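You operate a simulated robot arm through the tools that you are given. There is no shell and no other tool.

You are at the controls of a simulated robot arm. One attempt, no reset.

JOB
Wind the lead in, lock the winder and slide it toward the window.
Fine: turn the crank and slide the orange lock home; the short brass vase goes from the sideboard on to the sill; slide the winder up to where the vase stood, don't lift it. Set down upright: short brass vase.

Only the result counts: the job must be done as asked and must still hold three seconds after the hand-in. Knocking over, shifting, dropping, spilling or breaking anything else fails it.

ROBOT AND FRAMES
A 7-joint arm with a two-finger parallel gripper, fixed in place. Base frame: the origin is at the foot of the arm, x ahead of it, y to its left, z up; the work surface is at about z = 0.75. Readings come in m, rad, newtons and seconds.
Its first joint turns from -2.897 to 2.897 rad. Payload 1.57 kg.
The TCP is the grasp point between the finger pads, 0.03 m short of the fingertips. In the tool frame z runs along the fingers and y along their closing line. Largest opening 0.11 m; finger width 0.024, thickness 0.012; the body of the gripper, 0.048 by 0.112 m, starts 0.078 m behind the TCP.
Orientation is that of the tool frame in the base frame, as [roll, pitch, yaw] about the fixed x, y, z axes, in that order (R = Rz(yaw) Ry(pitch) Rx(roll)). With the fingers straight down and closing along the base's y, the tool's x points along the base's -x, its y along +y and its z along -z.

CONTROLS
- The arm moves only by the tool send_rows. Its argument "increments" is a list that holds one entry, the list of rows, each a list of 7 numbers: the shift along the base's x, y, z in m, then the turn, a rotation vector about the base's x, y, z in rad, then the closure in counts, from 0 (fully open) to 255 (shut). In form: [[[dx, dy, dz, rx, ry, rz, hand], ...]]. A call has 1 to 20 rows; each row shifts and turns the commanded pose from where the row before left it. Each row takes 0.2 s and may step no farther than 0.05 m and 0.15 rad from the row before; otherwise, or with a gripper value out of range, the whole call is refused. Where a pose cannot be reached the arm comes as near as it can. A force on the tool above 40 N (or 10 N above the force at the start of the call, whichever is more), or a blocked arm, ends the call early, and 0.2 s more pass. Each finger travels about 0.108 m/s and halts on what it meets, pressing with about 43 N; the grip force reading is that of the motor and also rises with nothing between the fingers. The clock runs only during rows and for 0.2 s after the last one: add rows that do not move to give the fingers time. It gives the time, the measured TCP pose, the force on the tool (base axes), the opening and the grip force at its end, in the units of the frame above (readings bear some noise), with the torque about the TCP (base axes, N m) and any sound that the robot's microphone picked up.
- Cameras (640 x 400 px; columns grow to the right, rows downward): "scene" is fixed at [0.4003, -0.6496, 1.3241]; the picture's right is [0.83, -0.56, 0.00], its down [-0.36, -0.54, -0.76] and it looks along [0.43, 0.63, -0.65] (base axes); focal length 214 px, centre (320, 200). "wrist" rides on the gripper at [0.07, 0.016, -0.141] in the tool frame; the picture's right is [-0.23, 0.97, 0.00], its down [-0.86, -0.20, -0.48] and it looks along [-0.47, -0.11, 0.88] (tool axes); focal length 222 px, centre (320, 200).
- camera(camera): a new picture of that camera. It takes no simulated time.
- move_column(by): slides the trunk up (or, below 0, down) by that many m; the arm rides with it, the base frame stays. It gives what a move gives, with no picture.
- locate(camera, pixels): for up to 12 pixels [column, row] of the newest picture of that camera ("zoom" is the newest enlarged one), the place [x, y, z] in the base frame of the surface seen there, good to about 0.002 m. It takes no simulated time.
- enlarge(camera, box): a new picture of the part [left, top, right, bottom] of that camera's present view, enlarged. It takes no simulated time.
- job_done(): hands the job in; it is judged then, once.

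Open the gripper and draw the arm clear of the work before you hand the job in, unless the task says otherwise.

The tools are called after "Call:" as name(argument=value, ...) on one line, values as JSON. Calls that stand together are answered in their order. send_rows: Moves the arm, as the interface text tells. Its arguments: {"type":"object","properties":{"increments":{"type":"array"}},"required":["increments"]} The other tools are called the same way: move_column (by) slides the trunk up or down; camera (camera) takes a picture; locate (camera, pixels) gives the place of the surface under pixels of a picture; enlarge (camera, box) takes an enlarged picture of a part of a camera's view; job_done () hands the job in.

At the start:

```text
time_s: 0.0
tcp_pos: [0.5095, -0.2722, 1.2359]
tool_rot: [-3.141, 0.0, 3.141]
ft_force: [0.5, 0.3, 0.1]
torque: [-0.01, 0.01, -0.01]
grip_width: 0.1099
gripper_force: 0.1
trunk travel left (down, up): [-0.45, 0.16]
```

scene: 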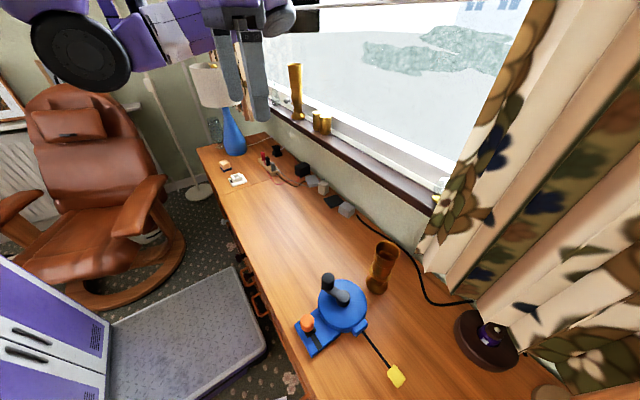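
wrist: 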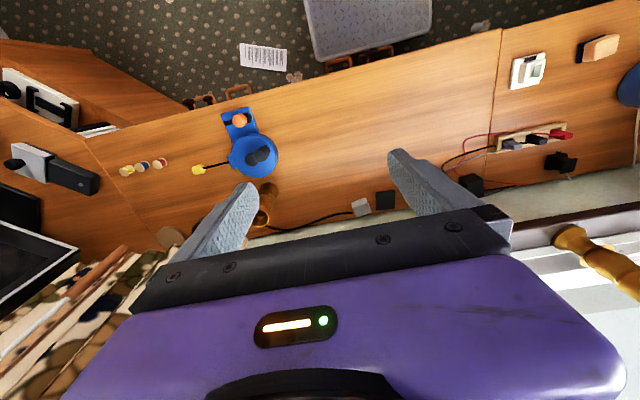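

The scene picture shows the blue winder near (340,310) with its orange lock at (307,323), the brass vase at (381,268), and the yellow plug of the lead at (397,376). I'll enlarge that region for a closer look.

Call:
enlarge(camera="scene", box=[270, 220, 430, 400])

Call:
enlarge(camera="wrist", box=[180, 90, 300, 240])

Call:
locate(camera="scene", pixels=[[307, 323], [328, 280], [342, 295], [345, 318], [381, 245], [377, 290], [397, 376], [365, 335], [318, 345], [300, 325], [350, 370], [440, 345]])

```text
2.22 times, centred on (350, 310) of scene
```

zoom: 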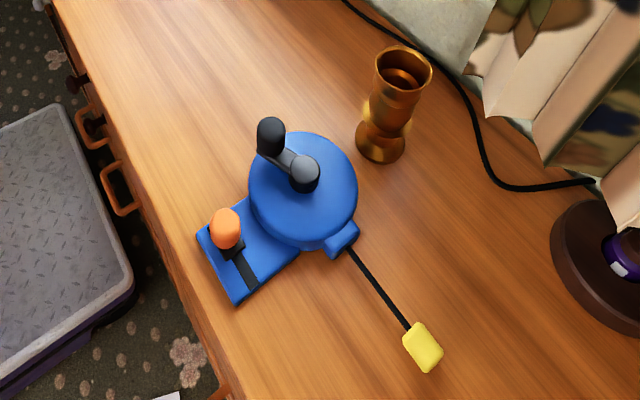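

```text
2.67 times, centred on (240, 165) of wrist
```

zoom: 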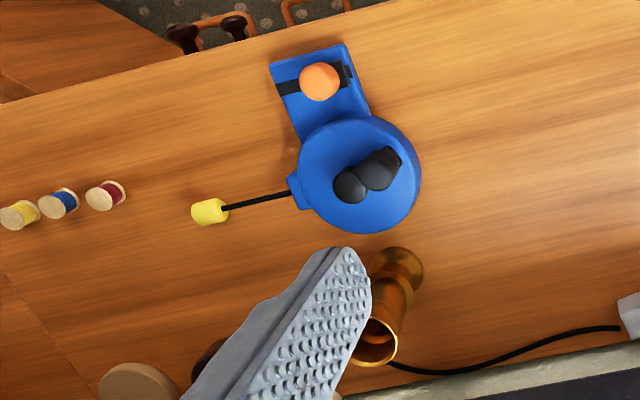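

```text
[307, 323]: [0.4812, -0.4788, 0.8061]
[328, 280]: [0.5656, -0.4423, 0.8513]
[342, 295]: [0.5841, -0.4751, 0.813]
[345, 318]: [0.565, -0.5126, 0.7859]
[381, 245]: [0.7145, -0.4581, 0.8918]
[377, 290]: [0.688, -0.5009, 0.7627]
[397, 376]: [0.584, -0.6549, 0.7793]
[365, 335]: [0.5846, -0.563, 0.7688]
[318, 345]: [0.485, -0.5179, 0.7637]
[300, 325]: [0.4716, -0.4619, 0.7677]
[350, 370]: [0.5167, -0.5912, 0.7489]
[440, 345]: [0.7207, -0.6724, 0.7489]
```

The vase on the sideboard is around (0.70,-0.48), and the sill runs along the window from (275,108) to (435,210). I'll measure the sill, the objects on it, and the vase.

Call:
enlarge(camera="scene", box=[260, 60, 450, 230])

Call:
locate(camera="scene", pixels=[[290, 115], [298, 118], [317, 128], [325, 128], [340, 140], [360, 155], [380, 168], [400, 180], [420, 192], [350, 140], [340, 155], [430, 205]])

```text
2.35 times, centred on (355, 145) of scene
```

zoom: 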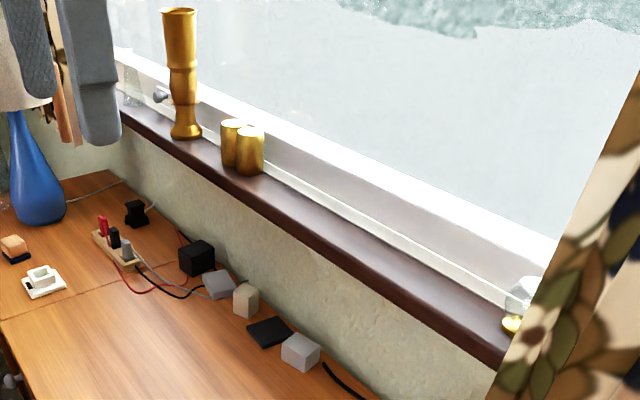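

```text
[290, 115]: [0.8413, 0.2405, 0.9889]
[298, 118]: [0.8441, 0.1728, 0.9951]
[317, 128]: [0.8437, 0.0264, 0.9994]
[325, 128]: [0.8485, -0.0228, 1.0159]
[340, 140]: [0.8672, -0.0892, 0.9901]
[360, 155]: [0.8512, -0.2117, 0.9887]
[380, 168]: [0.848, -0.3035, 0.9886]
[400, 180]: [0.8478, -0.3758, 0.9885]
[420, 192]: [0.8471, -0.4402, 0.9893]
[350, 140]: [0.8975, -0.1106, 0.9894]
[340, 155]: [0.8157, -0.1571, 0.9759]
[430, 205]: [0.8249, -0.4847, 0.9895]
```

Sill top is about z=0.989. I'll sample a cross-section of the sill in the zoom picture to find the front edge and back edge.

Call:
locate(camera="zoom", pixels=[[380, 285], [383, 275], [386, 265], [390, 255], [394, 247], [398, 240], [402, 232], [406, 222], [412, 210], [350, 245], [360, 225], [370, 210]])

Call:
camera(camera="wrist")

```text
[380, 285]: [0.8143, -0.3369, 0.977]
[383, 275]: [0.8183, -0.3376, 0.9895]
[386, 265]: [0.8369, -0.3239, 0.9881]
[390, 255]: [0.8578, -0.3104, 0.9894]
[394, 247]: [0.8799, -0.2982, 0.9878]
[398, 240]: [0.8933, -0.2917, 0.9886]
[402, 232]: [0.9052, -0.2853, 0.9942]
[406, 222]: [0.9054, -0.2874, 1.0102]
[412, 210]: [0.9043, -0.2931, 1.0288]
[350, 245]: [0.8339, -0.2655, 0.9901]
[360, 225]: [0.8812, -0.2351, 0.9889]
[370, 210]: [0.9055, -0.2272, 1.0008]
```

```text
taken
```

wrist: 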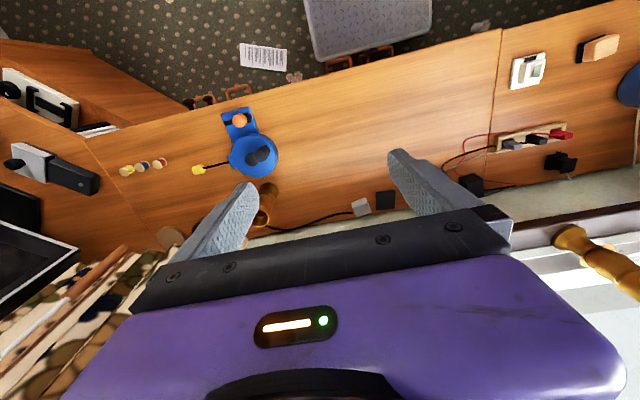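

Sill top spans x≈0.815 to 0.905 with z≈0.989, and it is clear for y between about -0.08 and -0.45. I move the arm to above and behind the winder so the wrist camera can look at it closely.

Call:
send_rows(increments=[[[-0.012, -0.03, -0.02, 0, 0, 0, 0], [-0.012, -0.03, -0.02, 0, 0, 0, 0], [-0.012, -0.03, -0.025, 0, 0, 0, 0], [-0.012, -0.03, -0.025, 0, 0, 0, 0], [-0.012, -0.03, -0.025, 0, 0, 0, 0], [-0.012, -0.02, -0.025, 0, 0, 0, 0], [-0.012, -0.01, -0.02, 0, 0, 0, 0], [0, 0, 0, 0, 0, 0, 0]]])

Call:
camera(camera="wrist")

Call:
camera(camera="scene")

```text
time_s: 1.8
tcp_pos: [0.4248, -0.4509, 1.0771]
tool_rot: [3.141, -0.001, -3.141]
ft_force: [-0.2, -0.5, -0.2]
torque: [0.0, 0.0, 0.04]
grip_width: 0.1099
gripper_force: 0.1
trunk travel left (down, up): [-0.45, 0.16]
```

```text
taken
```

wrist: 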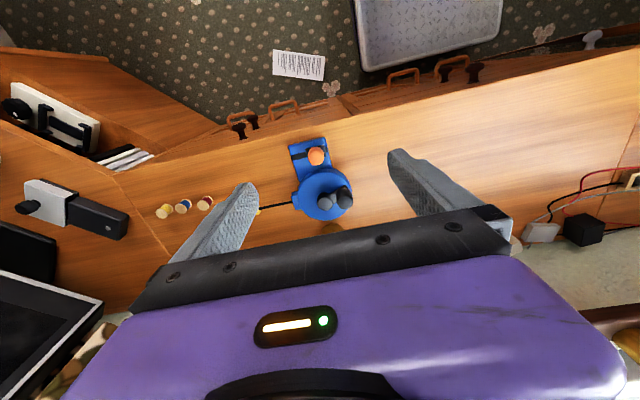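

```text
taken
```

scene: 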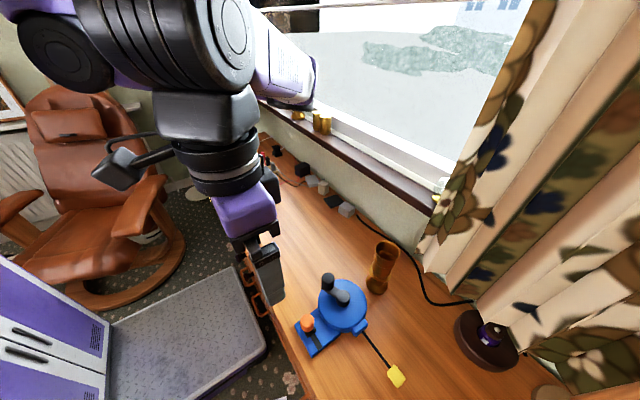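

The winder is now clear in the wrist view around (322,185), between the fingers. I enlarge it to measure the crank, the lock slot and the cable.

Call:
enlarge(camera="wrist", box=[250, 125, 370, 225])

Call:
enlarge(camera="scene", box=[285, 265, 413, 395])

```text
4.00 times, centred on (310, 175) of wrist
```

zoom: 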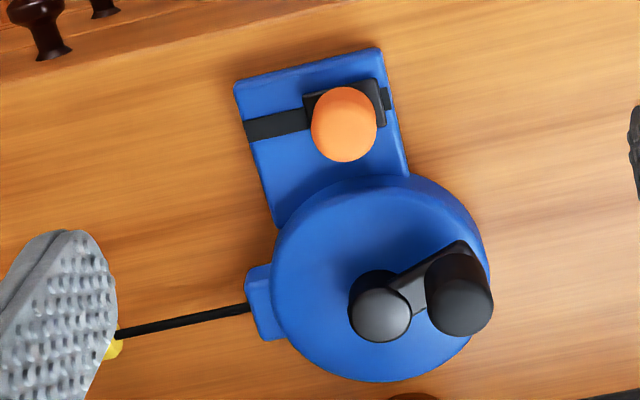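

```text
3.08 times, centred on (349, 330) of scene
```

zoom: 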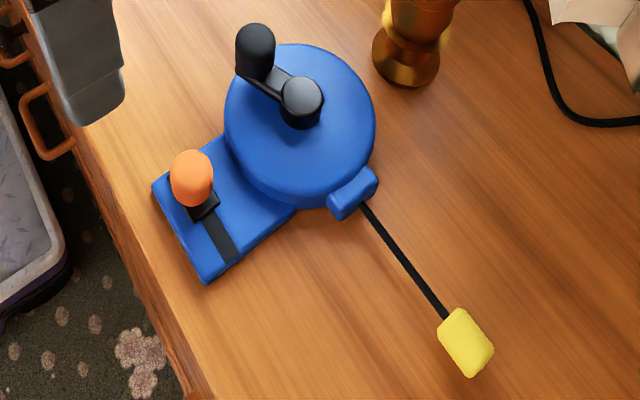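

I'll measure the key points in this newest scene zoom: hub, crank knob, drum rim, lock knob, slot ends, plate corners, outlet and plug.

Call:
locate(camera="zoom", pixels=[[303, 93], [255, 35], [262, 75], [192, 160], [195, 200], [228, 255], [208, 283], [155, 187], [293, 210], [355, 190], [465, 330], [368, 215]])

Call:
locate(camera="wrist", pixels=[[325, 203], [343, 195], [316, 155], [300, 157], [325, 147], [290, 146], [323, 137], [320, 172], [326, 220], [348, 186], [302, 190], [297, 200]])

```text
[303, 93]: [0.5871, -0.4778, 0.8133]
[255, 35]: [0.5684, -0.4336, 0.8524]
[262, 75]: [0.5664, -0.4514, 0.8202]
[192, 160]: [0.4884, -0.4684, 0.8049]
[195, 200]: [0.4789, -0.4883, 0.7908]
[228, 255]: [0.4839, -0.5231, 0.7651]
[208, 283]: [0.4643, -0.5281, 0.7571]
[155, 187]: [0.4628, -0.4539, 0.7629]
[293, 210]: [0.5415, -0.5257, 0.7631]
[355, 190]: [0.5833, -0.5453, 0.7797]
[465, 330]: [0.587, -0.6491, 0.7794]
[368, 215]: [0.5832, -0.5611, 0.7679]
```

```text
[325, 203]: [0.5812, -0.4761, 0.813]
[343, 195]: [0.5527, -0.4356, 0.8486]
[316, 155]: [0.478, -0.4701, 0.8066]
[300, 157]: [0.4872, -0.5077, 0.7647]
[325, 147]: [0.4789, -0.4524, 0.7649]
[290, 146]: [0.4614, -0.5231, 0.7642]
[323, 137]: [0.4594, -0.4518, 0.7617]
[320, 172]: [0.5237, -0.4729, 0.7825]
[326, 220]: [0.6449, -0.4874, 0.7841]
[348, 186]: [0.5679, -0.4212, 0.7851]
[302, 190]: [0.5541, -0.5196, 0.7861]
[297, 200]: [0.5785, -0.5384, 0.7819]
```

I enlarge the wrist view tightly around the crank to fix the hub and knob centres.

Call:
enlarge(camera="wrist", box=[305, 175, 365, 215])

```text
10.00 times, centred on (335, 195) of wrist
```

zoom: 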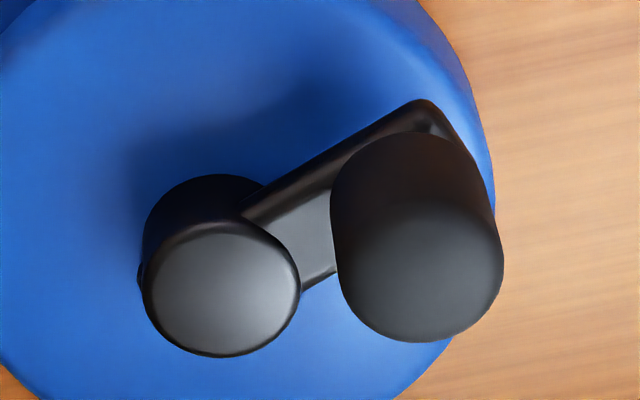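

Call:
locate(camera="zoom", pixels=[[155, 290], [290, 290], [222, 225], [222, 350], [222, 290], [348, 270], [498, 270], [423, 205], [423, 335], [423, 270], [423, 180], [310, 235]])

```text
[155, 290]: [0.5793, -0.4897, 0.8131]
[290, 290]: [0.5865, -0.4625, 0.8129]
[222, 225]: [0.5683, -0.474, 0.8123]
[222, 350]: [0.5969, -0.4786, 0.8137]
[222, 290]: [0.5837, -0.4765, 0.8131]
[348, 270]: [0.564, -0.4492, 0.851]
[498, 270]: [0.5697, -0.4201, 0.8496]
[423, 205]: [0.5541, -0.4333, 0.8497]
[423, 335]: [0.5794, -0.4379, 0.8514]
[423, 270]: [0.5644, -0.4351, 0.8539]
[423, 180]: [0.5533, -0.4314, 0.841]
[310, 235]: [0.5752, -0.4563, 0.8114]
```

Hub centre is about (0.583,-0.4765) with top at 0.813. The knob centre is about (0.5665,-0.435) with top at 0.853 and radius about 0.0145, so the crank radius is 0.0446. I move above the knob and turn the tool about -69° so the closing line lies tangent to the crank circle.

Call:
send_rows(increments=[[[0.0177, 0.002, -0.0159, 0, 0, -0.15, 0], [0.0177, 0.002, -0.0159, 0, 0, -0.15, 0], [0.0177, 0.002, -0.0159, 0, 0, -0.15, 40], [0.0177, 0.002, -0.0159, 0, 0, -0.15, 80], [0.0177, 0.002, -0.0159, 0, 0, -0.15, 120], [0.0177, 0.002, -0.0159, 0, 0, -0.15, 150], [0.0177, 0.002, -0.0159, 0, 0, -0.15, 150], [0.0177, 0.002, -0.0159, 0, 0, -0.147, 150], [0, 0, 0, 0, 0, 0, 150]]])

Call:
camera(camera="scene")

Call:
camera(camera="wrist")

```text
time_s: 3.8
tcp_pos: [0.5681, -0.4351, 0.9486]
tool_rot: [-3.142, 0.0, 1.944]
ft_force: [0.9, 0.7, -0.2]
torque: [0.0, 0.03, 0.02]
grip_width: 0.0453
gripper_force: 0.0
trunk travel left (down, up): [-0.45, 0.16]
```

```text
taken
```

scene: 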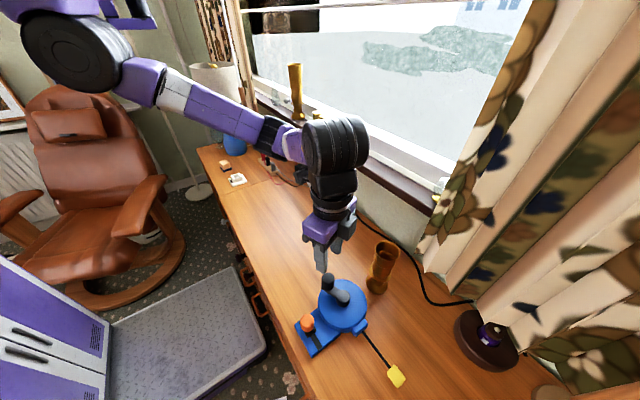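

```text
taken
```

wrist: 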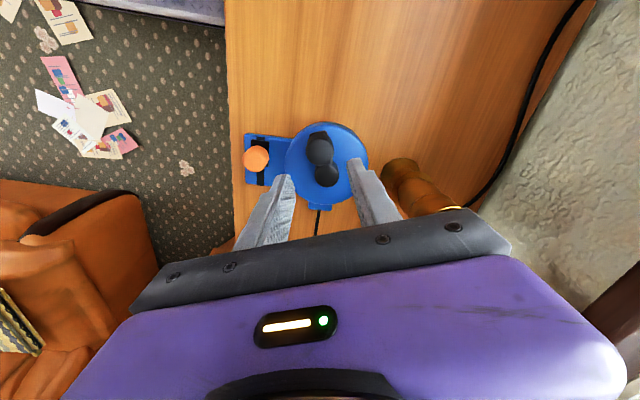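

The tool yaw is 1.944 rad as wanted and the TCP is within 2 mm of the knob axis. I descend with the fingers 45 mm apart so they straddle the knob, then narrow them to a loose cage.

Call:
send_rows(increments=[[[-0.0016, 0, -0.03, 0, 0, 0, 150], [0, 0, -0.03, 0, 0, 0, 150], [0, 0, -0.02, 0, 0, 0, 150], [0, 0, -0.018, 0, 0, 0, 150], [0, 0, 0, 0, 0, 0, 165], [0, 0, 0, 0, 0, 0, 172], [0, 0, 0, 0, 0, 0, 172]]])

Call:
enlarge(camera="scene", box=[285, 235, 413, 395])

Call:
enlarge(camera="wrist", box=[230, 90, 410, 230])

```text
time_s: 5.4
tcp_pos: [0.568, -0.4355, 0.8499]
tool_rot: [3.141, 0.0, 1.944]
ft_force: [0.3, -0.2, 0.5]
torque: [-0.03, 0.02, 0.01]
grip_width: 0.0355
gripper_force: 0.1
trunk travel left (down, up): [-0.45, 0.16]
```

```text
2.50 times, centred on (349, 315) of scene
```

zoom: 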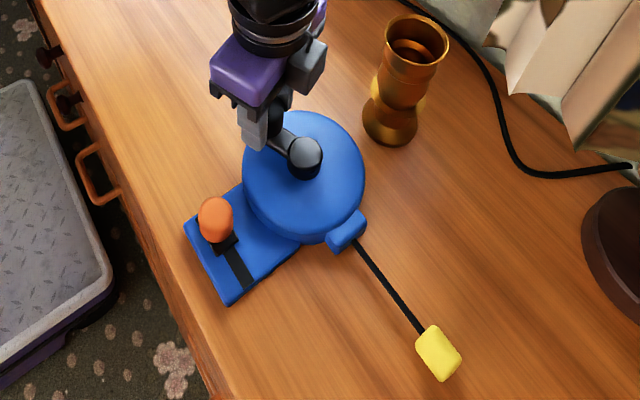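

```text
2.86 times, centred on (320, 160) of wrist
```

zoom: 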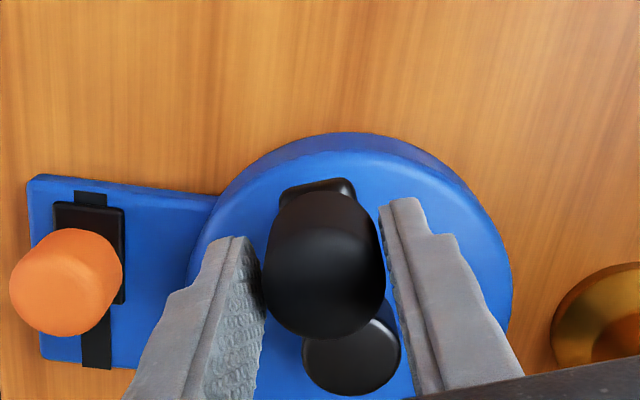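

The fingers straddle the knob cleanly. I try a 0.6 rad clockwise turn (seen from above), following the crank circle and turning the tool with it, then check which way the yellow plug at zoom (438,353) goes.

Call:
send_rows(increments=[[[0.00639, 0.00196, 0, 0, 0, -0.15, 172], [0.00661, 0.00099, 0, 0, 0, -0.15, 172], [0.00668, -1e-05, 0, 0, 0, -0.15, 172], [0.00661, -0.00101, 0, 0, 0, -0.15, 172]]])

Call:
enlarge(camera="scene", box=[285, 235, 413, 395])

Call:
enlarge(camera="wrist", box=[230, 90, 410, 230])

```text
time_s: 6.4
tcp_pos: [0.5926, -0.4342, 0.8504]
tool_rot: [3.14, -0.001, 1.343]
ft_force: [-1.4, 0.0, -0.1]
torque: [0.04, 0.02, -0.03]
grip_width: 0.0368
gripper_force: 0.5
trunk travel left (down, up): [-0.45, 0.16]
```

```text
2.50 times, centred on (349, 315) of scene
```

zoom: 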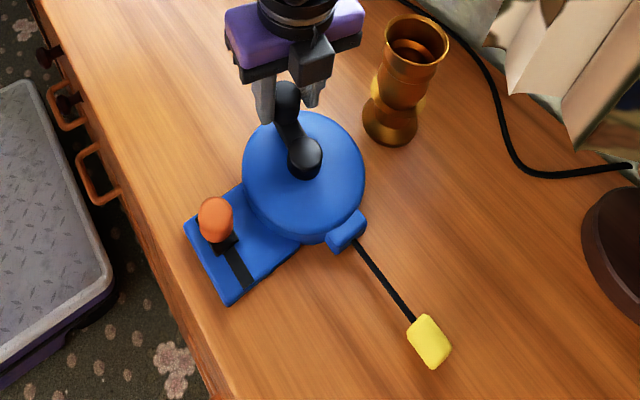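

```text
2.86 times, centred on (320, 160) of wrist
```

zoom: 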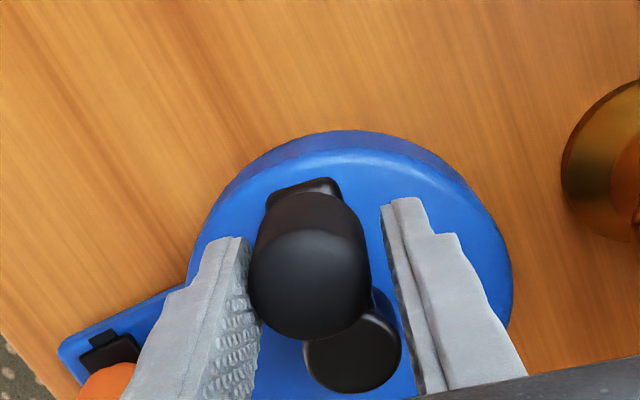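

The plug moved in from (438,353) to (428,341), the winder stayed put and the force was only about 1 N, so clockwise winds it in. I carry on clockwise by 0.9 rad.

Call:
send_rows(increments=[[[0.00639, -0.00199, 0, 0, 0, -0.15, 172], [0.00602, -0.00293, 0, 0, 0, -0.15, 172], [0.00549, -0.00377, 0, 0, 0, -0.15, 172], [0.00488, -0.00456, 0, 0, 0, -0.15, 172], [0.00415, -0.00524, 0, 0, 0, -0.15, 172], [0.00331, -0.0058, 0, 0, 0, -0.15, 172]]])

Call:
enlarge(camera="scene", box=[285, 235, 413, 395])

Call:
enlarge(camera="wrist", box=[230, 90, 410, 230])

```text
time_s: 7.8
tcp_pos: [0.6223, -0.4591, 0.8514]
tool_rot: [3.141, 0.0, 0.444]
ft_force: [-0.1, 1.8, 0.5]
torque: [0.0, 0.01, 0.04]
grip_width: 0.0368
gripper_force: 0.1
trunk travel left (down, up): [-0.45, 0.16]
```

```text
2.50 times, centred on (349, 315) of scene
```

zoom: 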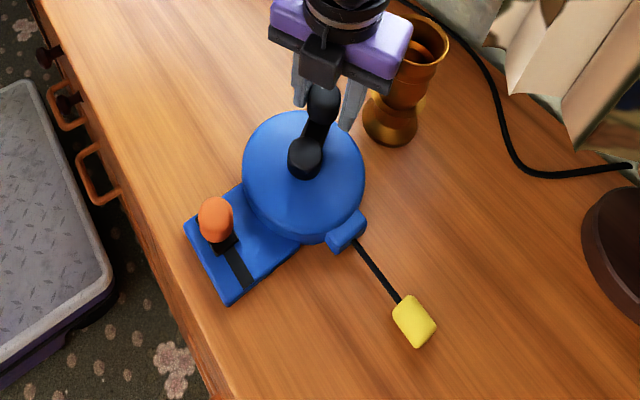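

```text
2.86 times, centred on (320, 160) of wrist
```

zoom: 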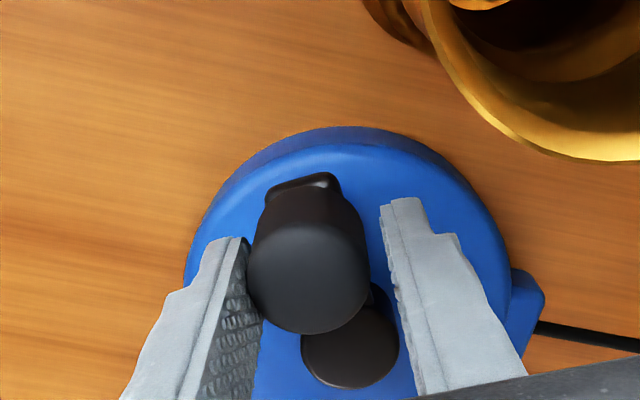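

The plug keeps coming in (now at (415,320)) and the tool still follows the turn. I continue another 0.9 rad clockwise; the gripper body stays above z≈0.93, over the vase's top at about 0.89.

Call:
send_rows(increments=[[[0.00241, -0.00624, 0, 0, 0, -0.15, 172], [0.00145, -0.00652, 0, 0, 0, -0.15, 172], [0.00046, -0.00667, 0, 0, 0, -0.15, 172], [-0.00054, -0.00666, 0, 0, 0, -0.15, 172], [-0.00153, -0.0065, 0, 0, 0, -0.15, 172], [-0.00248, -0.00621, 0, 0, 0, -0.15, 172]]])

Call:
enlarge(camera="scene", box=[285, 235, 413, 395])

Call:
enlarge(camera="wrist", box=[230, 90, 410, 230])

```text
time_s: 9.2
tcp_pos: [0.6223, -0.4977, 0.8513]
tool_rot: [-3.141, 0.001, -0.458]
ft_force: [0.1, 0.8, 0.4]
torque: [-0.03, -0.02, 0.02]
grip_width: 0.0366
gripper_force: 0.1
trunk travel left (down, up): [-0.45, 0.16]
```

```text
2.50 times, centred on (349, 315) of scene
```

zoom: 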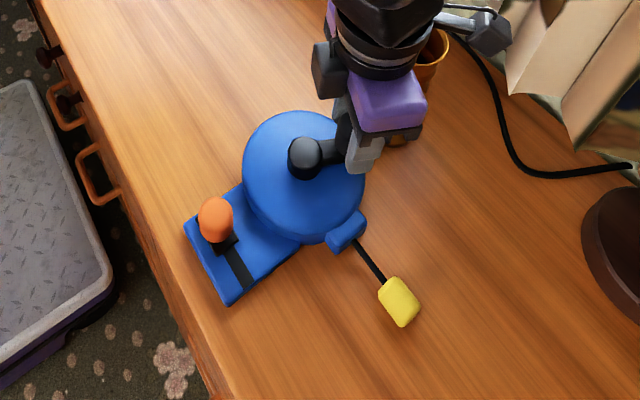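

```text
2.86 times, centred on (320, 160) of wrist
```

zoom: 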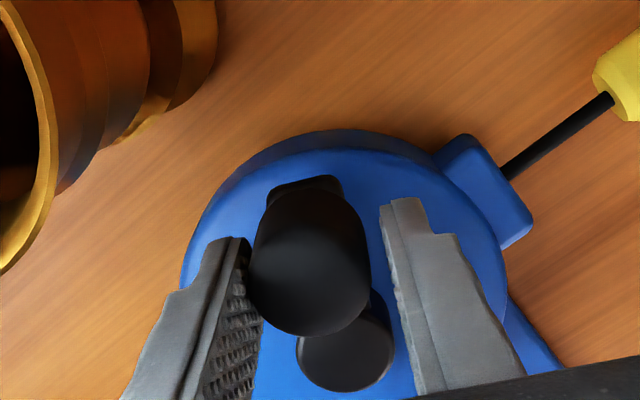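

The plug is now at (398,303) with roughly 2 rad to go, and the forces remain low. I continue another 0.9 rad clockwise.

Call:
send_rows(increments=[[[-0.00339, -0.00576, 0, 0, 0, -0.15, 172], [-0.00421, -0.00519, 0, 0, 0, -0.15, 172], [-0.00494, -0.0045, 0, 0, 0, -0.15, 172], [-0.00555, -0.00372, 0, 0, 0, -0.15, 172], [-0.00605, -0.00285, 0, 0, 0, -0.15, 172], [-0.0064, -0.00191, 0, 0, 0, -0.15, 172]]])

Call:
enlarge(camera="scene", box=[285, 235, 413, 395])

Call:
enlarge(camera="wrist", box=[230, 90, 410, 230])

```text
time_s: 10.6
tcp_pos: [0.593, -0.5222, 0.8504]
tool_rot: [3.141, -0.001, -1.357]
ft_force: [0.9, 1.1, -0.6]
torque: [0.0, 0.0, 0.02]
grip_width: 0.0363
gripper_force: 0.4
trunk travel left (down, up): [-0.45, 0.16]
```

```text
2.50 times, centred on (349, 315) of scene
```

zoom: 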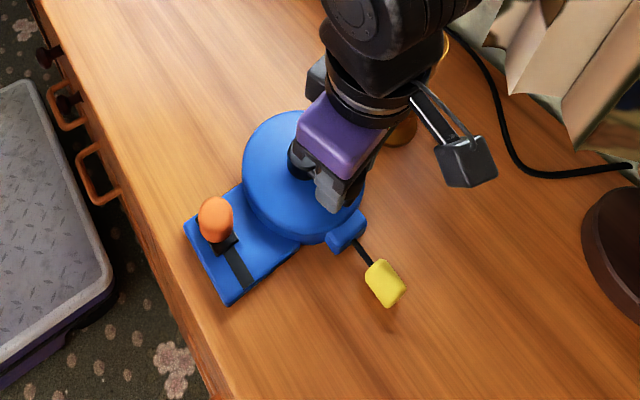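

```text
2.86 times, centred on (320, 160) of wrist
```

zoom: 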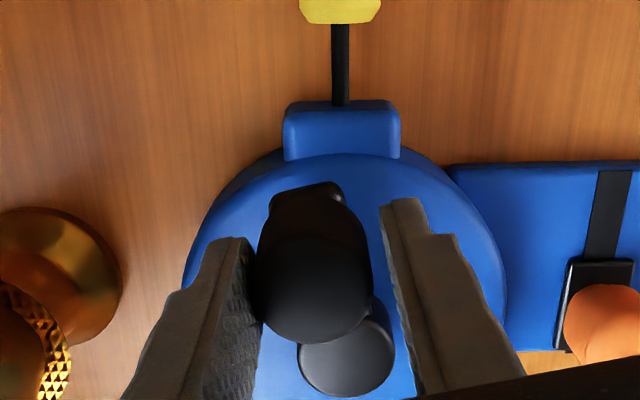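

The plug is at (385,284) and closing on the outlet at (347,230). I continue another 0.9 rad.

Call:
send_rows(increments=[[[-0.00662, -0.00093, 0, 0, 0, -0.15, 172], [-0.00669, 7e-05, 0, 0, 0, -0.15, 172], [-0.0066, 0.00107, 0, 0, 0, -0.15, 172], [-0.00636, 0.00204, 0, 0, 0, -0.15, 172], [-0.00599, 0.00297, 0, 0, 0, -0.15, 172], [-0.00548, 0.00383, 0, 0, 0, -0.15, 172]]])

Call:
enlarge(camera="scene", box=[285, 235, 413, 395])

Call:
enlarge(camera="wrist", box=[230, 90, 410, 230])

```text
time_s: 12.0
tcp_pos: [0.5776, -0.5215, 0.8518]
tool_rot: [3.141, -0.001, -1.702]
ft_force: [-0.4, -0.9, 0.0]
torque: [0.01, 0.04, -0.01]
grip_width: 0.0359
gripper_force: 0.1
out of reach, approached as far as the arm can: row 3, 4, 5, 6
trunk travel left (down, up): [-0.45, 0.16]
```

```text
2.50 times, centred on (349, 315) of scene
```

zoom: 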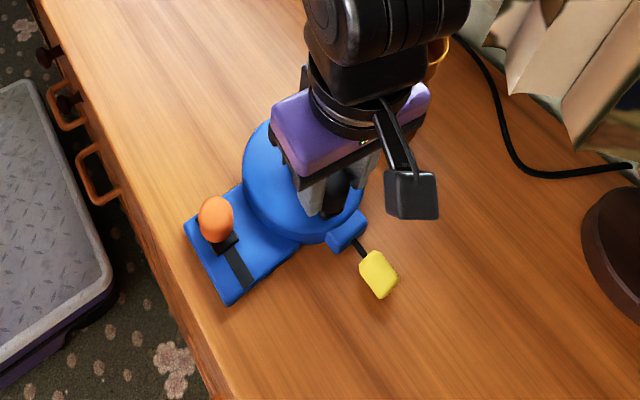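

```text
2.86 times, centred on (320, 160) of wrist
```

zoom: 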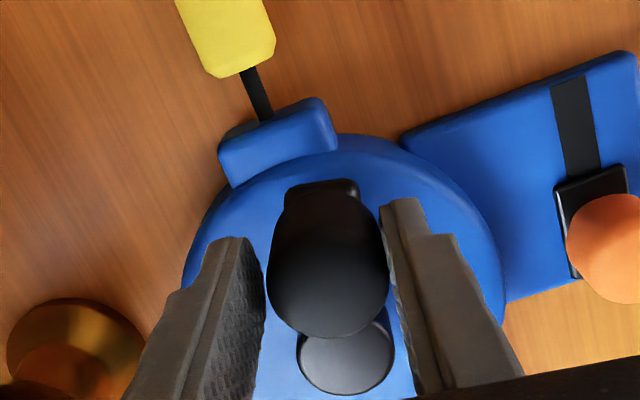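

The yaw limit was reached at about -1.70 rad with the plug nearly in at (378,274). I open the fingers a little and lift slightly, to check how the commanded pose behaves before I flip the tool by 180° and take hold again.

Call:
send_rows(increments=[[[0, 0, 0, 0, 0, 0, 150], [0, 0, 0.01, 0, 0, 0, 150]]])

```text
time_s: 12.6
tcp_pos: [0.5771, -0.5219, 0.8609]
tool_rot: [3.141, 0.0, -1.701]
ft_force: [-0.3, -0.3, 0.1]
torque: [0.02, 0.01, 0.02]
grip_width: 0.0454
gripper_force: 0.0
trunk travel left (down, up): [-0.45, 0.16]
```

The commanded pose follows the measured one, so I lift clear and turn the tool back by 180° (to yaw about 1.44).

Call:
send_rows(increments=[[[0, 0, 0.03, 0, 0, 0, 150], [0, 0, 0.03, 0, 0, 0, 150], [0, 0, 0.03, 0, 0, 0, 150], [0, 0, 0, 0, 0, 0.15, 150], [0, 0, 0, 0, 0, 0.15, 150], [0, 0, 0, 0, 0, 0.15, 150], [0, 0, 0, 0, 0, 0.15, 150], [0, 0, 0, 0, 0, 0.15, 150], [0, 0, 0, 0, 0, 0.15, 150], [0, 0, 0, 0, 0, 0.15, 150], [0, 0, 0, 0, 0, 0.15, 150], [0, 0, 0, 0, 0, 0.15, 150], [0, 0, 0, 0, 0, 0.15, 150], [0, 0, 0, 0, 0, 0.15, 150], [0, 0, 0, 0, 0, 0.15, 150], [0, 0, 0, 0, 0, 0.15, 150], [0, 0, 0, 0, 0, 0.15, 150], [0, 0, 0, 0, 0, 0.15, 150], [0, 0, 0, 0, 0, 0.15, 150], [0, 0, 0, 0, 0, 0.15, 150]]])

Call:
send_rows(increments=[[[0, 0, 0, 0, 0, 0.15, 150], [0, 0, 0, 0, 0, 0.15, 150], [0, 0, 0, 0, 0, 0.15, 150], [0, 0, 0, 0, 0, 0.1416, 150], [0, 0, 0, 0, 0, 0, 150]]])

Call:
camera(camera="wrist")

Call:
enlarge(camera="scene", box=[285, 235, 413, 395])

```text
time_s: 16.8
tcp_pos: [0.5777, -0.5215, 0.9517]
tool_rot: [3.141, -0.001, 0.851]
ft_force: [-0.8, 0.4, 0.5]
torque: [0.02, 0.01, -0.02]
grip_width: 0.0452
gripper_force: 0.1
trunk travel left (down, up): [-0.45, 0.16]
```

```text
time_s: 18.0
tcp_pos: [0.5764, -0.5223, 0.9518]
tool_rot: [-3.141, 0.0, 1.439]
ft_force: [0.3, 0.3, 0.8]
torque: [0.0, 0.0, 0.0]
grip_width: 0.0455
gripper_force: 0.0
trunk travel left (down, up): [-0.45, 0.16]
```

```text
taken
```

wrist: 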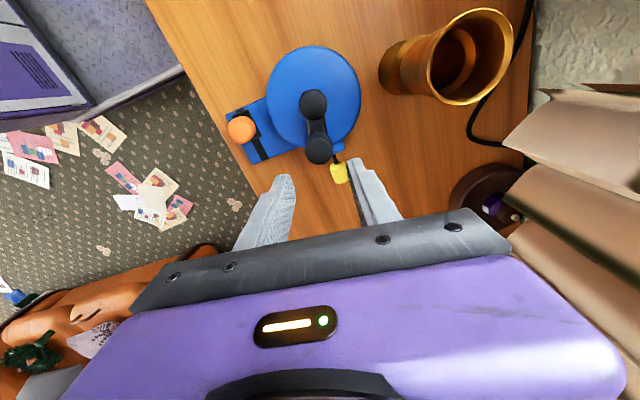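

```text
2.50 times, centred on (349, 315) of scene
```

zoom: 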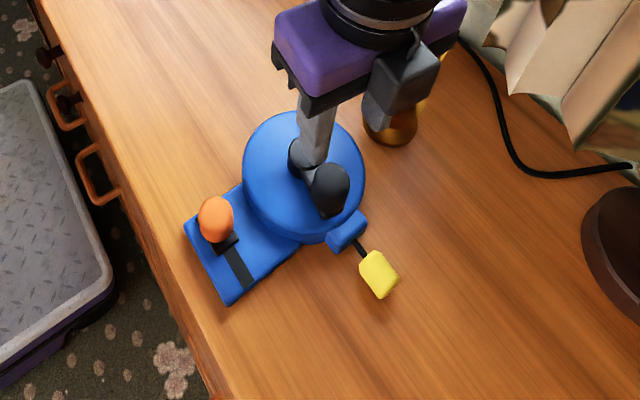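

The tool is flipped and the crank held its position. I locate the knob and hub tops in an enlarged wrist view before I regrip.

Call:
enlarge(camera="wrist", box=[280, 80, 360, 190])

Call:
locate(camera="wrist", pixels=[[319, 150], [308, 150], [330, 150], [319, 140], [319, 160], [313, 103], [314, 96], [340, 175]])

```text
3.64 times, centred on (320, 135) of wrist
```

zoom: 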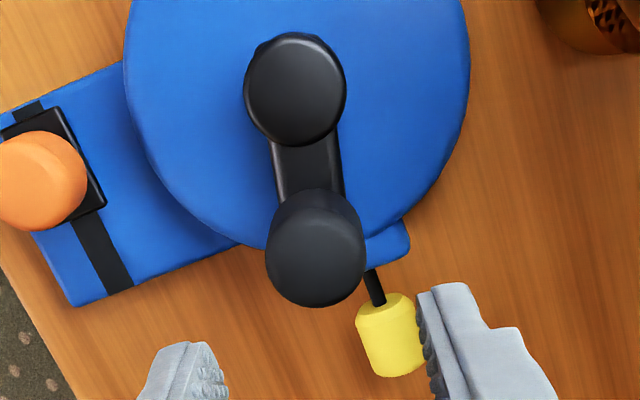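

```text
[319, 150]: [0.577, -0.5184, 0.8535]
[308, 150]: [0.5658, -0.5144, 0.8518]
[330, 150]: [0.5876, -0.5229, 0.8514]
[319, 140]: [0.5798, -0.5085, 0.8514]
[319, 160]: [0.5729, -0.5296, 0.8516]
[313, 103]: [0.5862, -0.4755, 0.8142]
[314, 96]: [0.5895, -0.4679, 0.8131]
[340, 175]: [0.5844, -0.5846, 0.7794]
```

The knob centre is at (0.577,-0.519), right under the TCP. I descend, narrow the cage and wind 0.45 rad more.

Call:
send_rows(increments=[[[0, 0.002, -0.03, 0, 0, 0, 150], [0, 0, -0.03, 0, 0, 0, 150], [0, 0, -0.025, 0, 0, 0, 150], [0, 0, -0.0165, 0, 0, 0, 150], [0, 0, 0, 0, 0, 0, 165], [0, 0, 0, 0, 0, 0, 172], [-0.00655, 0.00137, 0, 0, 0, -0.15, 172], [-0.00626, 0.00233, 0, 0, 0, -0.15, 172], [-0.00585, 0.00324, 0, 0, 0, -0.15, 172]]])

Call:
enlarge(camera="scene", box=[285, 235, 413, 395])

Call:
enlarge(camera="wrist", box=[230, 90, 410, 230])

```text
time_s: 20.0
tcp_pos: [0.5583, -0.5137, 0.8494]
tool_rot: [-3.141, 0.001, 0.984]
ft_force: [0.7, -0.5, 0.2]
torque: [-0.04, 0.01, 0.01]
grip_width: 0.0364
gripper_force: 0.7
trunk travel left (down, up): [-0.45, 0.16]
```

```text
2.50 times, centred on (349, 315) of scene
```

zoom: 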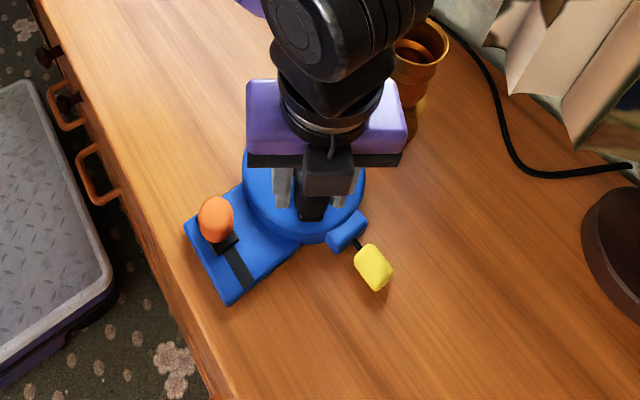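

```text
2.86 times, centred on (320, 160) of wrist
```

zoom: 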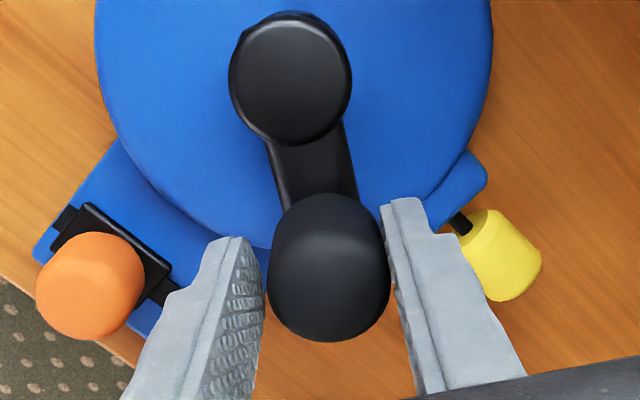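

The plug is at (373,267) with only a short bit of black cable left. I wind on in small bites, 0.3 rad at a time.

Call:
send_rows(increments=[[[-0.00529, 0.00408, 0, 0, 0, -0.15, 172], [-0.00463, 0.00483, 0, 0, 0, -0.15, 172]]])

Call:
enlarge(camera="scene", box=[317, 275, 397, 365])

```text
time_s: 20.6
tcp_pos: [0.5476, -0.5047, 0.8507]
tool_rot: [3.14, -0.001, 0.687]
ft_force: [-0.1, -0.8, 0.6]
torque: [0.0, -0.01, 0.0]
grip_width: 0.0366
gripper_force: 0.9
trunk travel left (down, up): [-0.45, 0.16]
```

```text
4.44 times, centred on (357, 320) of scene
```

zoom: 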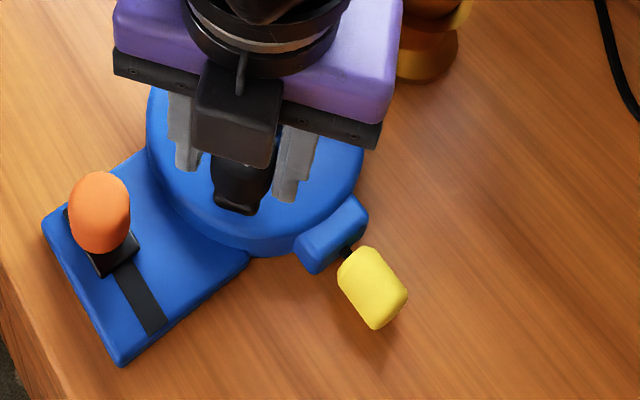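

About one more 0.3 rad of cable shows at (348,250). I wind another two rows and watch the force.

Call:
send_rows(increments=[[[-0.00385, 0.00546, 0, 0, 0, -0.15, 172], [-0.00299, 0.00597, 0, 0, 0, -0.15, 172]]])

Call:
enlarge(camera="scene", box=[317, 275, 397, 365])

```text
time_s: 21.2
tcp_pos: [0.5418, -0.4932, 0.8506]
tool_rot: [3.139, -0.001, 0.386]
ft_force: [2.1, -6.7, 1.8]
torque: [0.0, -0.01, 0.02]
grip_width: 0.0416
gripper_force: 3.5
trunk travel left (down, up): [-0.45, 0.16]
```

```text
4.44 times, centred on (357, 320) of scene
```

zoom: 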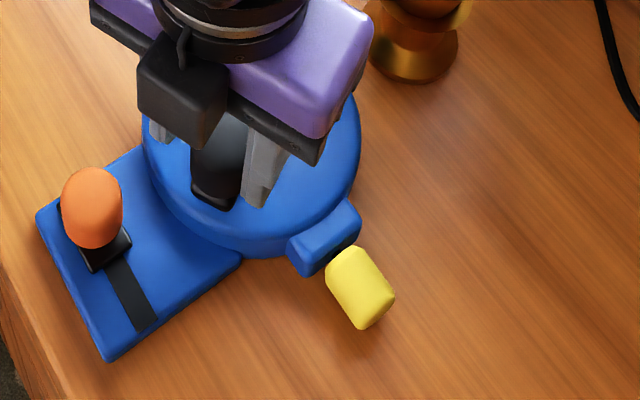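

The force jumped to 7 N and the winder crept a few mm, so the crank has reached its stop. I open the cage to release the pressure and take a close look at the plug.

Call:
send_rows(increments=[[[0, 0, 0, 0, 0, 0, 160], [0, 0, 0, 0, 0, 0, 150], [0, 0, 0, 0, 0, 0, 150]]])

Call:
enlarge(camera="scene", box=[337, 310, 377, 345])

Call:
enlarge(camera="wrist", box=[230, 90, 410, 230])

```text
time_s: 22.0
tcp_pos: [0.5415, -0.4933, 0.8505]
tool_rot: [3.141, 0.0, 0.386]
ft_force: [0.3, 0.7, 0.4]
torque: [0.0, 0.02, 0.02]
grip_width: 0.0451
gripper_force: 0.0
trunk travel left (down, up): [-0.45, 0.16]
```

```text
11.43 times, centred on (357, 328) of scene
```

zoom: 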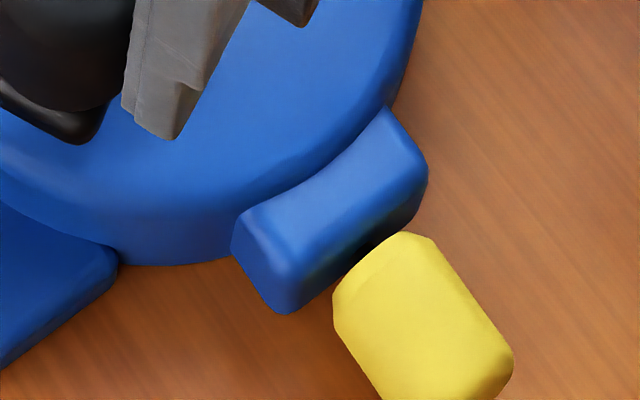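

```text
2.86 times, centred on (320, 160) of wrist
```

zoom: 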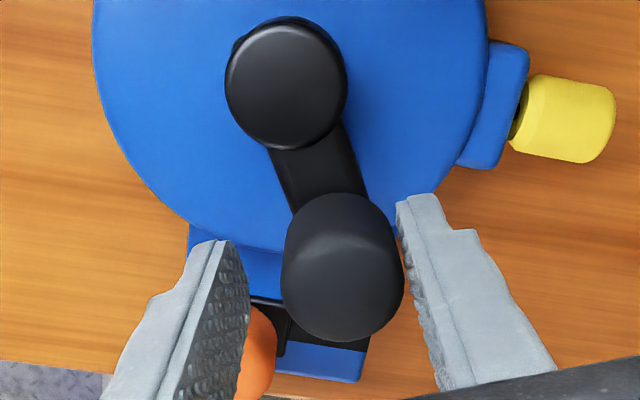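

The yellow plug now sits against the outlet. I lift off the crank and back off to look at the lock.

Call:
send_rows(increments=[[[0, 0, 0.03, 0, 0, 0, 150], [0, 0, 0.03, 0, 0, 0, 150], [0, 0, 0.03, 0, 0, 0, 150], [-0.02, 0.01, 0.02, 0, 0, -0.1, 120], [-0.02, 0.005, 0.01, 0, 0, -0.1, 120], [-0.02, 0.005, 0, 0, 0, -0.086, 120], [0, 0, 0, 0, 0, 0, 120]]])

Call:
camera(camera="wrist")

Call:
enlarge(camera="scene", box=[285, 265, 397, 365])

```text
time_s: 23.6
tcp_pos: [0.4811, -0.4728, 0.9698]
tool_rot: [-3.141, -0.001, 0.101]
ft_force: [0.1, 0.1, -0.8]
torque: [0.0, 0.01, -0.03]
grip_width: 0.0582
gripper_force: 0.0
trunk travel left (down, up): [-0.45, 0.16]
```

```text
taken
```

wrist: 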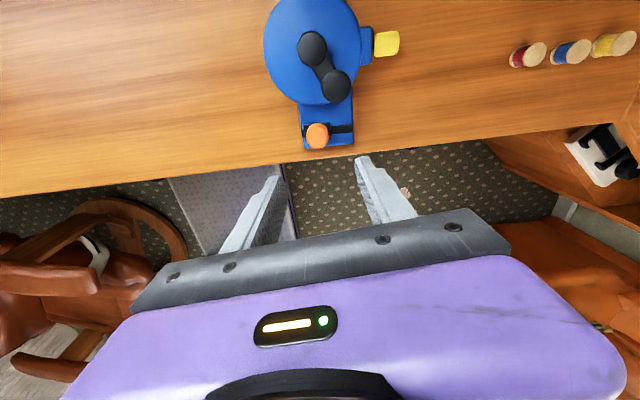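

```text
4.00 times, centred on (341, 315) of scene
```

zoom: 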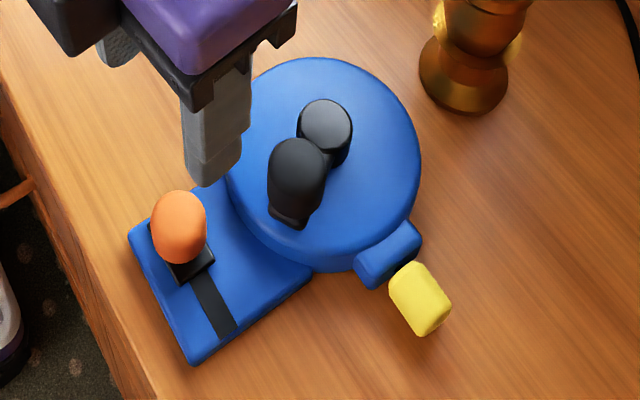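

The lead is in. I enlarge the lock in the wrist view near (318,133) and measure the orange knob and its slot.

Call:
enlarge(camera="wrist", box=[288, 100, 368, 155])

```text
7.27 times, centred on (328, 128) of wrist
```

zoom: 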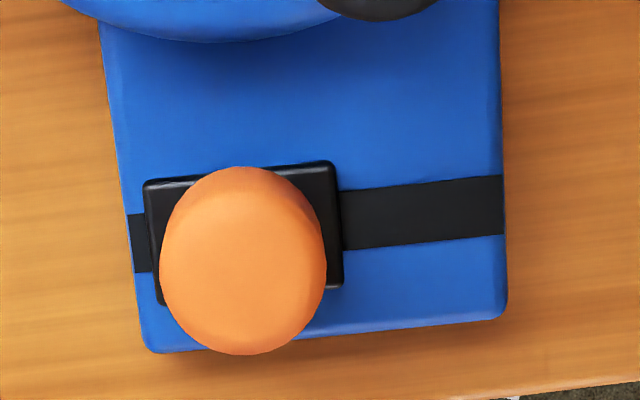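

Call:
locate(camera="zoom", pixels=[[243, 280], [170, 270], [318, 270], [243, 345], [243, 200], [335, 190], [330, 270], [150, 190], [135, 245], [420, 210], [500, 205], [500, 310]])

Call:
locate(camera="wrist", pixels=[[311, 47], [336, 84], [386, 43], [366, 46], [300, 105], [354, 100]])

```text
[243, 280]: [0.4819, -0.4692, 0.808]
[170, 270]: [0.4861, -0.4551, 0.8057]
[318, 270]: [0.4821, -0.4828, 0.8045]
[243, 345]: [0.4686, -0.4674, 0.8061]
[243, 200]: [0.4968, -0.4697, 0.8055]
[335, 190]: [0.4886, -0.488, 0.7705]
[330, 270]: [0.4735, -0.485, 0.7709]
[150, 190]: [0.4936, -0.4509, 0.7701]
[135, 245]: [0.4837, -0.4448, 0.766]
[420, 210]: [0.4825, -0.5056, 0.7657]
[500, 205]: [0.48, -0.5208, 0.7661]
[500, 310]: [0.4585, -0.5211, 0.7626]
```

```text
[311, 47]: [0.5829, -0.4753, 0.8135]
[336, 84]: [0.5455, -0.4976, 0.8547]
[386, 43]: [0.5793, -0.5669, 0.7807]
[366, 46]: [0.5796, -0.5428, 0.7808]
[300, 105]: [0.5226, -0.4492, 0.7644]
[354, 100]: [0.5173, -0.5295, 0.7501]
```

The orange knob is centred at (0.482,-0.469) with top at 0.808. Its block top is at 0.7705 and the open track runs toward -y down to y≈-0.521. I straddle the knob with the closing line along the slot, tips just above the block.

Call:
send_rows(increments=[[[0.001, 0.004, -0.04, 0, 0, -0.13, 150], [0, 0, -0.04, 0, 0, 0, 150], [0, 0, -0.04, 0, 0, 0, 150], [0, 0, -0.025, 0, 0, 0, 150], [0, 0, -0.0185, 0, 0, 0, 150], [0, 0, 0, 0, 0, 0, 165], [0, 0, 0, 0, 0, 0, 172], [0, 0, 0, 0, 0, 0, 172]]])

Call:
enlarge(camera="scene", box=[285, 265, 397, 365])

Call:
enlarge(camera="wrist", box=[230, 90, 410, 230])

```text
time_s: 25.4
tcp_pos: [0.4828, -0.4694, 0.8059]
tool_rot: [3.141, 0.001, -0.029]
ft_force: [1.2, -0.3, 0.3]
torque: [0.03, -0.01, 0.01]
grip_width: 0.0356
gripper_force: 0.1
trunk travel left (down, up): [-0.45, 0.16]
```

```text
4.00 times, centred on (341, 315) of scene
```

zoom: 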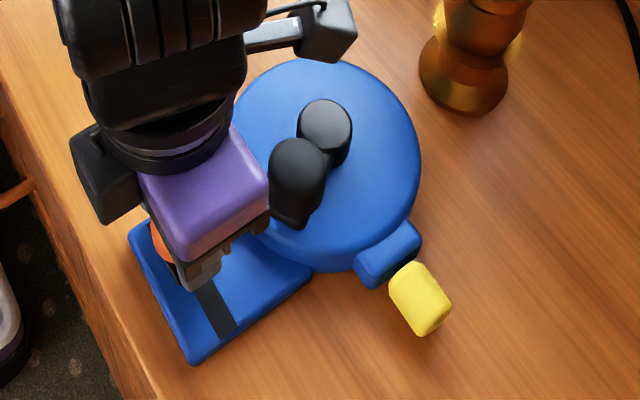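

```text
2.86 times, centred on (320, 160) of wrist
```

zoom: 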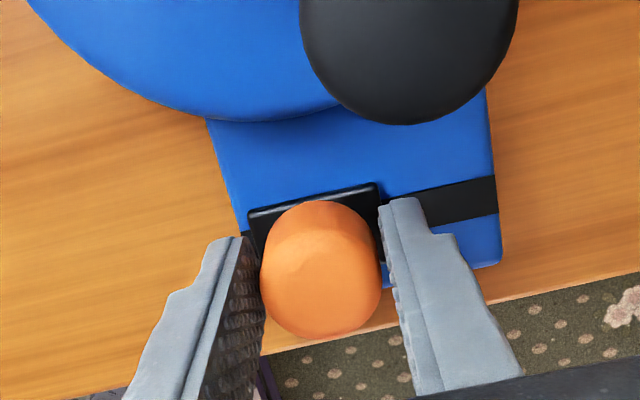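

The knob sits cleanly between the fingers with no contact force. I slide along the slot toward -y by 25 mm in small steps and check the force.

Call:
send_rows(increments=[[[-0.0002, -0.005, 0, 0, 0, 0, 172], [-0.0003, -0.007, 0, 0, 0, 0, 172], [-0.0003, -0.007, 0, 0, 0, 0, 172], [-0.0003, -0.006, 0, 0, 0, 0, 172]]])

Call:
enlarge(camera="scene", box=[285, 265, 397, 365])

Call:
enlarge(camera="wrist", box=[230, 90, 410, 230])

```text
time_s: 26.4
tcp_pos: [0.4812, -0.4937, 0.807]
tool_rot: [3.141, -0.001, -0.028]
ft_force: [-0.6, 0.4, -0.3]
torque: [-0.02, 0.01, 0.02]
grip_width: 0.0366
gripper_force: 0.8
trunk travel left (down, up): [-0.45, 0.16]
```

```text
4.00 times, centred on (341, 315) of scene
```

zoom: 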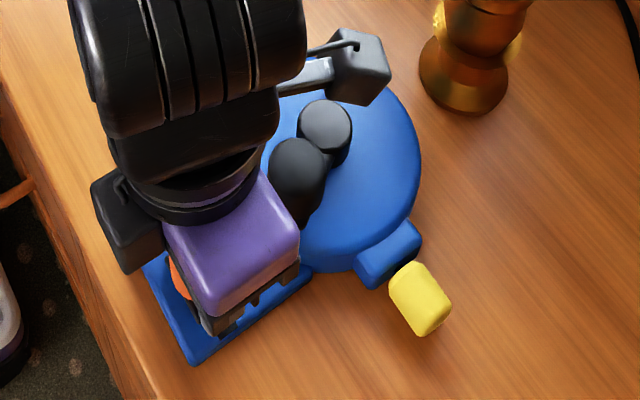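

```text
2.86 times, centred on (320, 160) of wrist
```

zoom: 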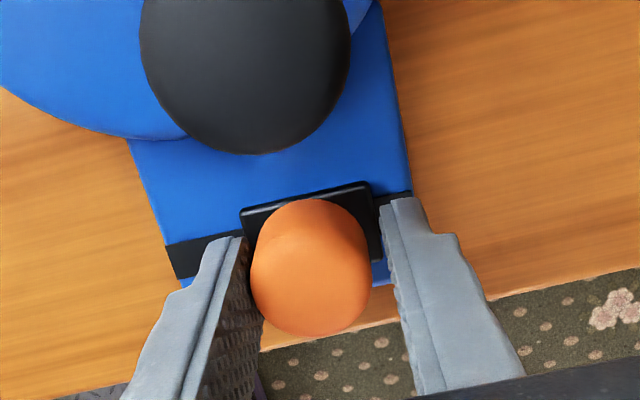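

The lock slid 21 mm freely and the winder did not move. I go on in 4 mm steps to the end of the slot.

Call:
send_rows(increments=[[[-0.0001, -0.004, 0, 0, 0, 0, 172], [-0.0001, -0.004, 0, 0, 0, 0, 172]]])

Call:
enlarge(camera="wrist", box=[230, 90, 410, 230])

Call:
enlarge(camera="scene", box=[285, 265, 397, 365])

```text
time_s: 27.0
tcp_pos: [0.4808, -0.5022, 0.8072]
tool_rot: [-3.141, 0.002, -0.029]
ft_force: [0.3, 1.5, -0.3]
torque: [-0.01, -0.01, 0.0]
grip_width: 0.0365
gripper_force: 0.9
trunk travel left (down, up): [-0.45, 0.16]
```

```text
2.86 times, centred on (320, 160) of wrist
```

zoom: 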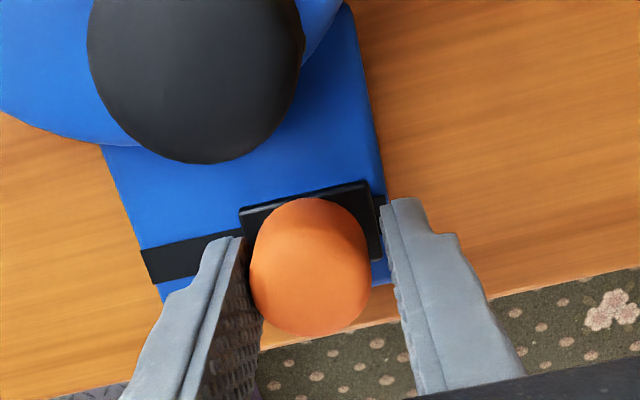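

```text
4.00 times, centred on (341, 315) of scene
```

zoom: 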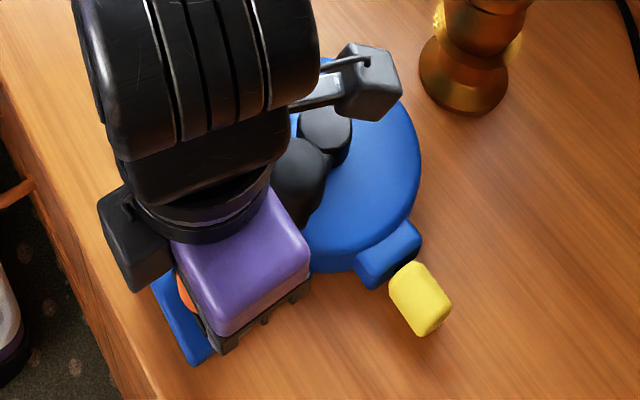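

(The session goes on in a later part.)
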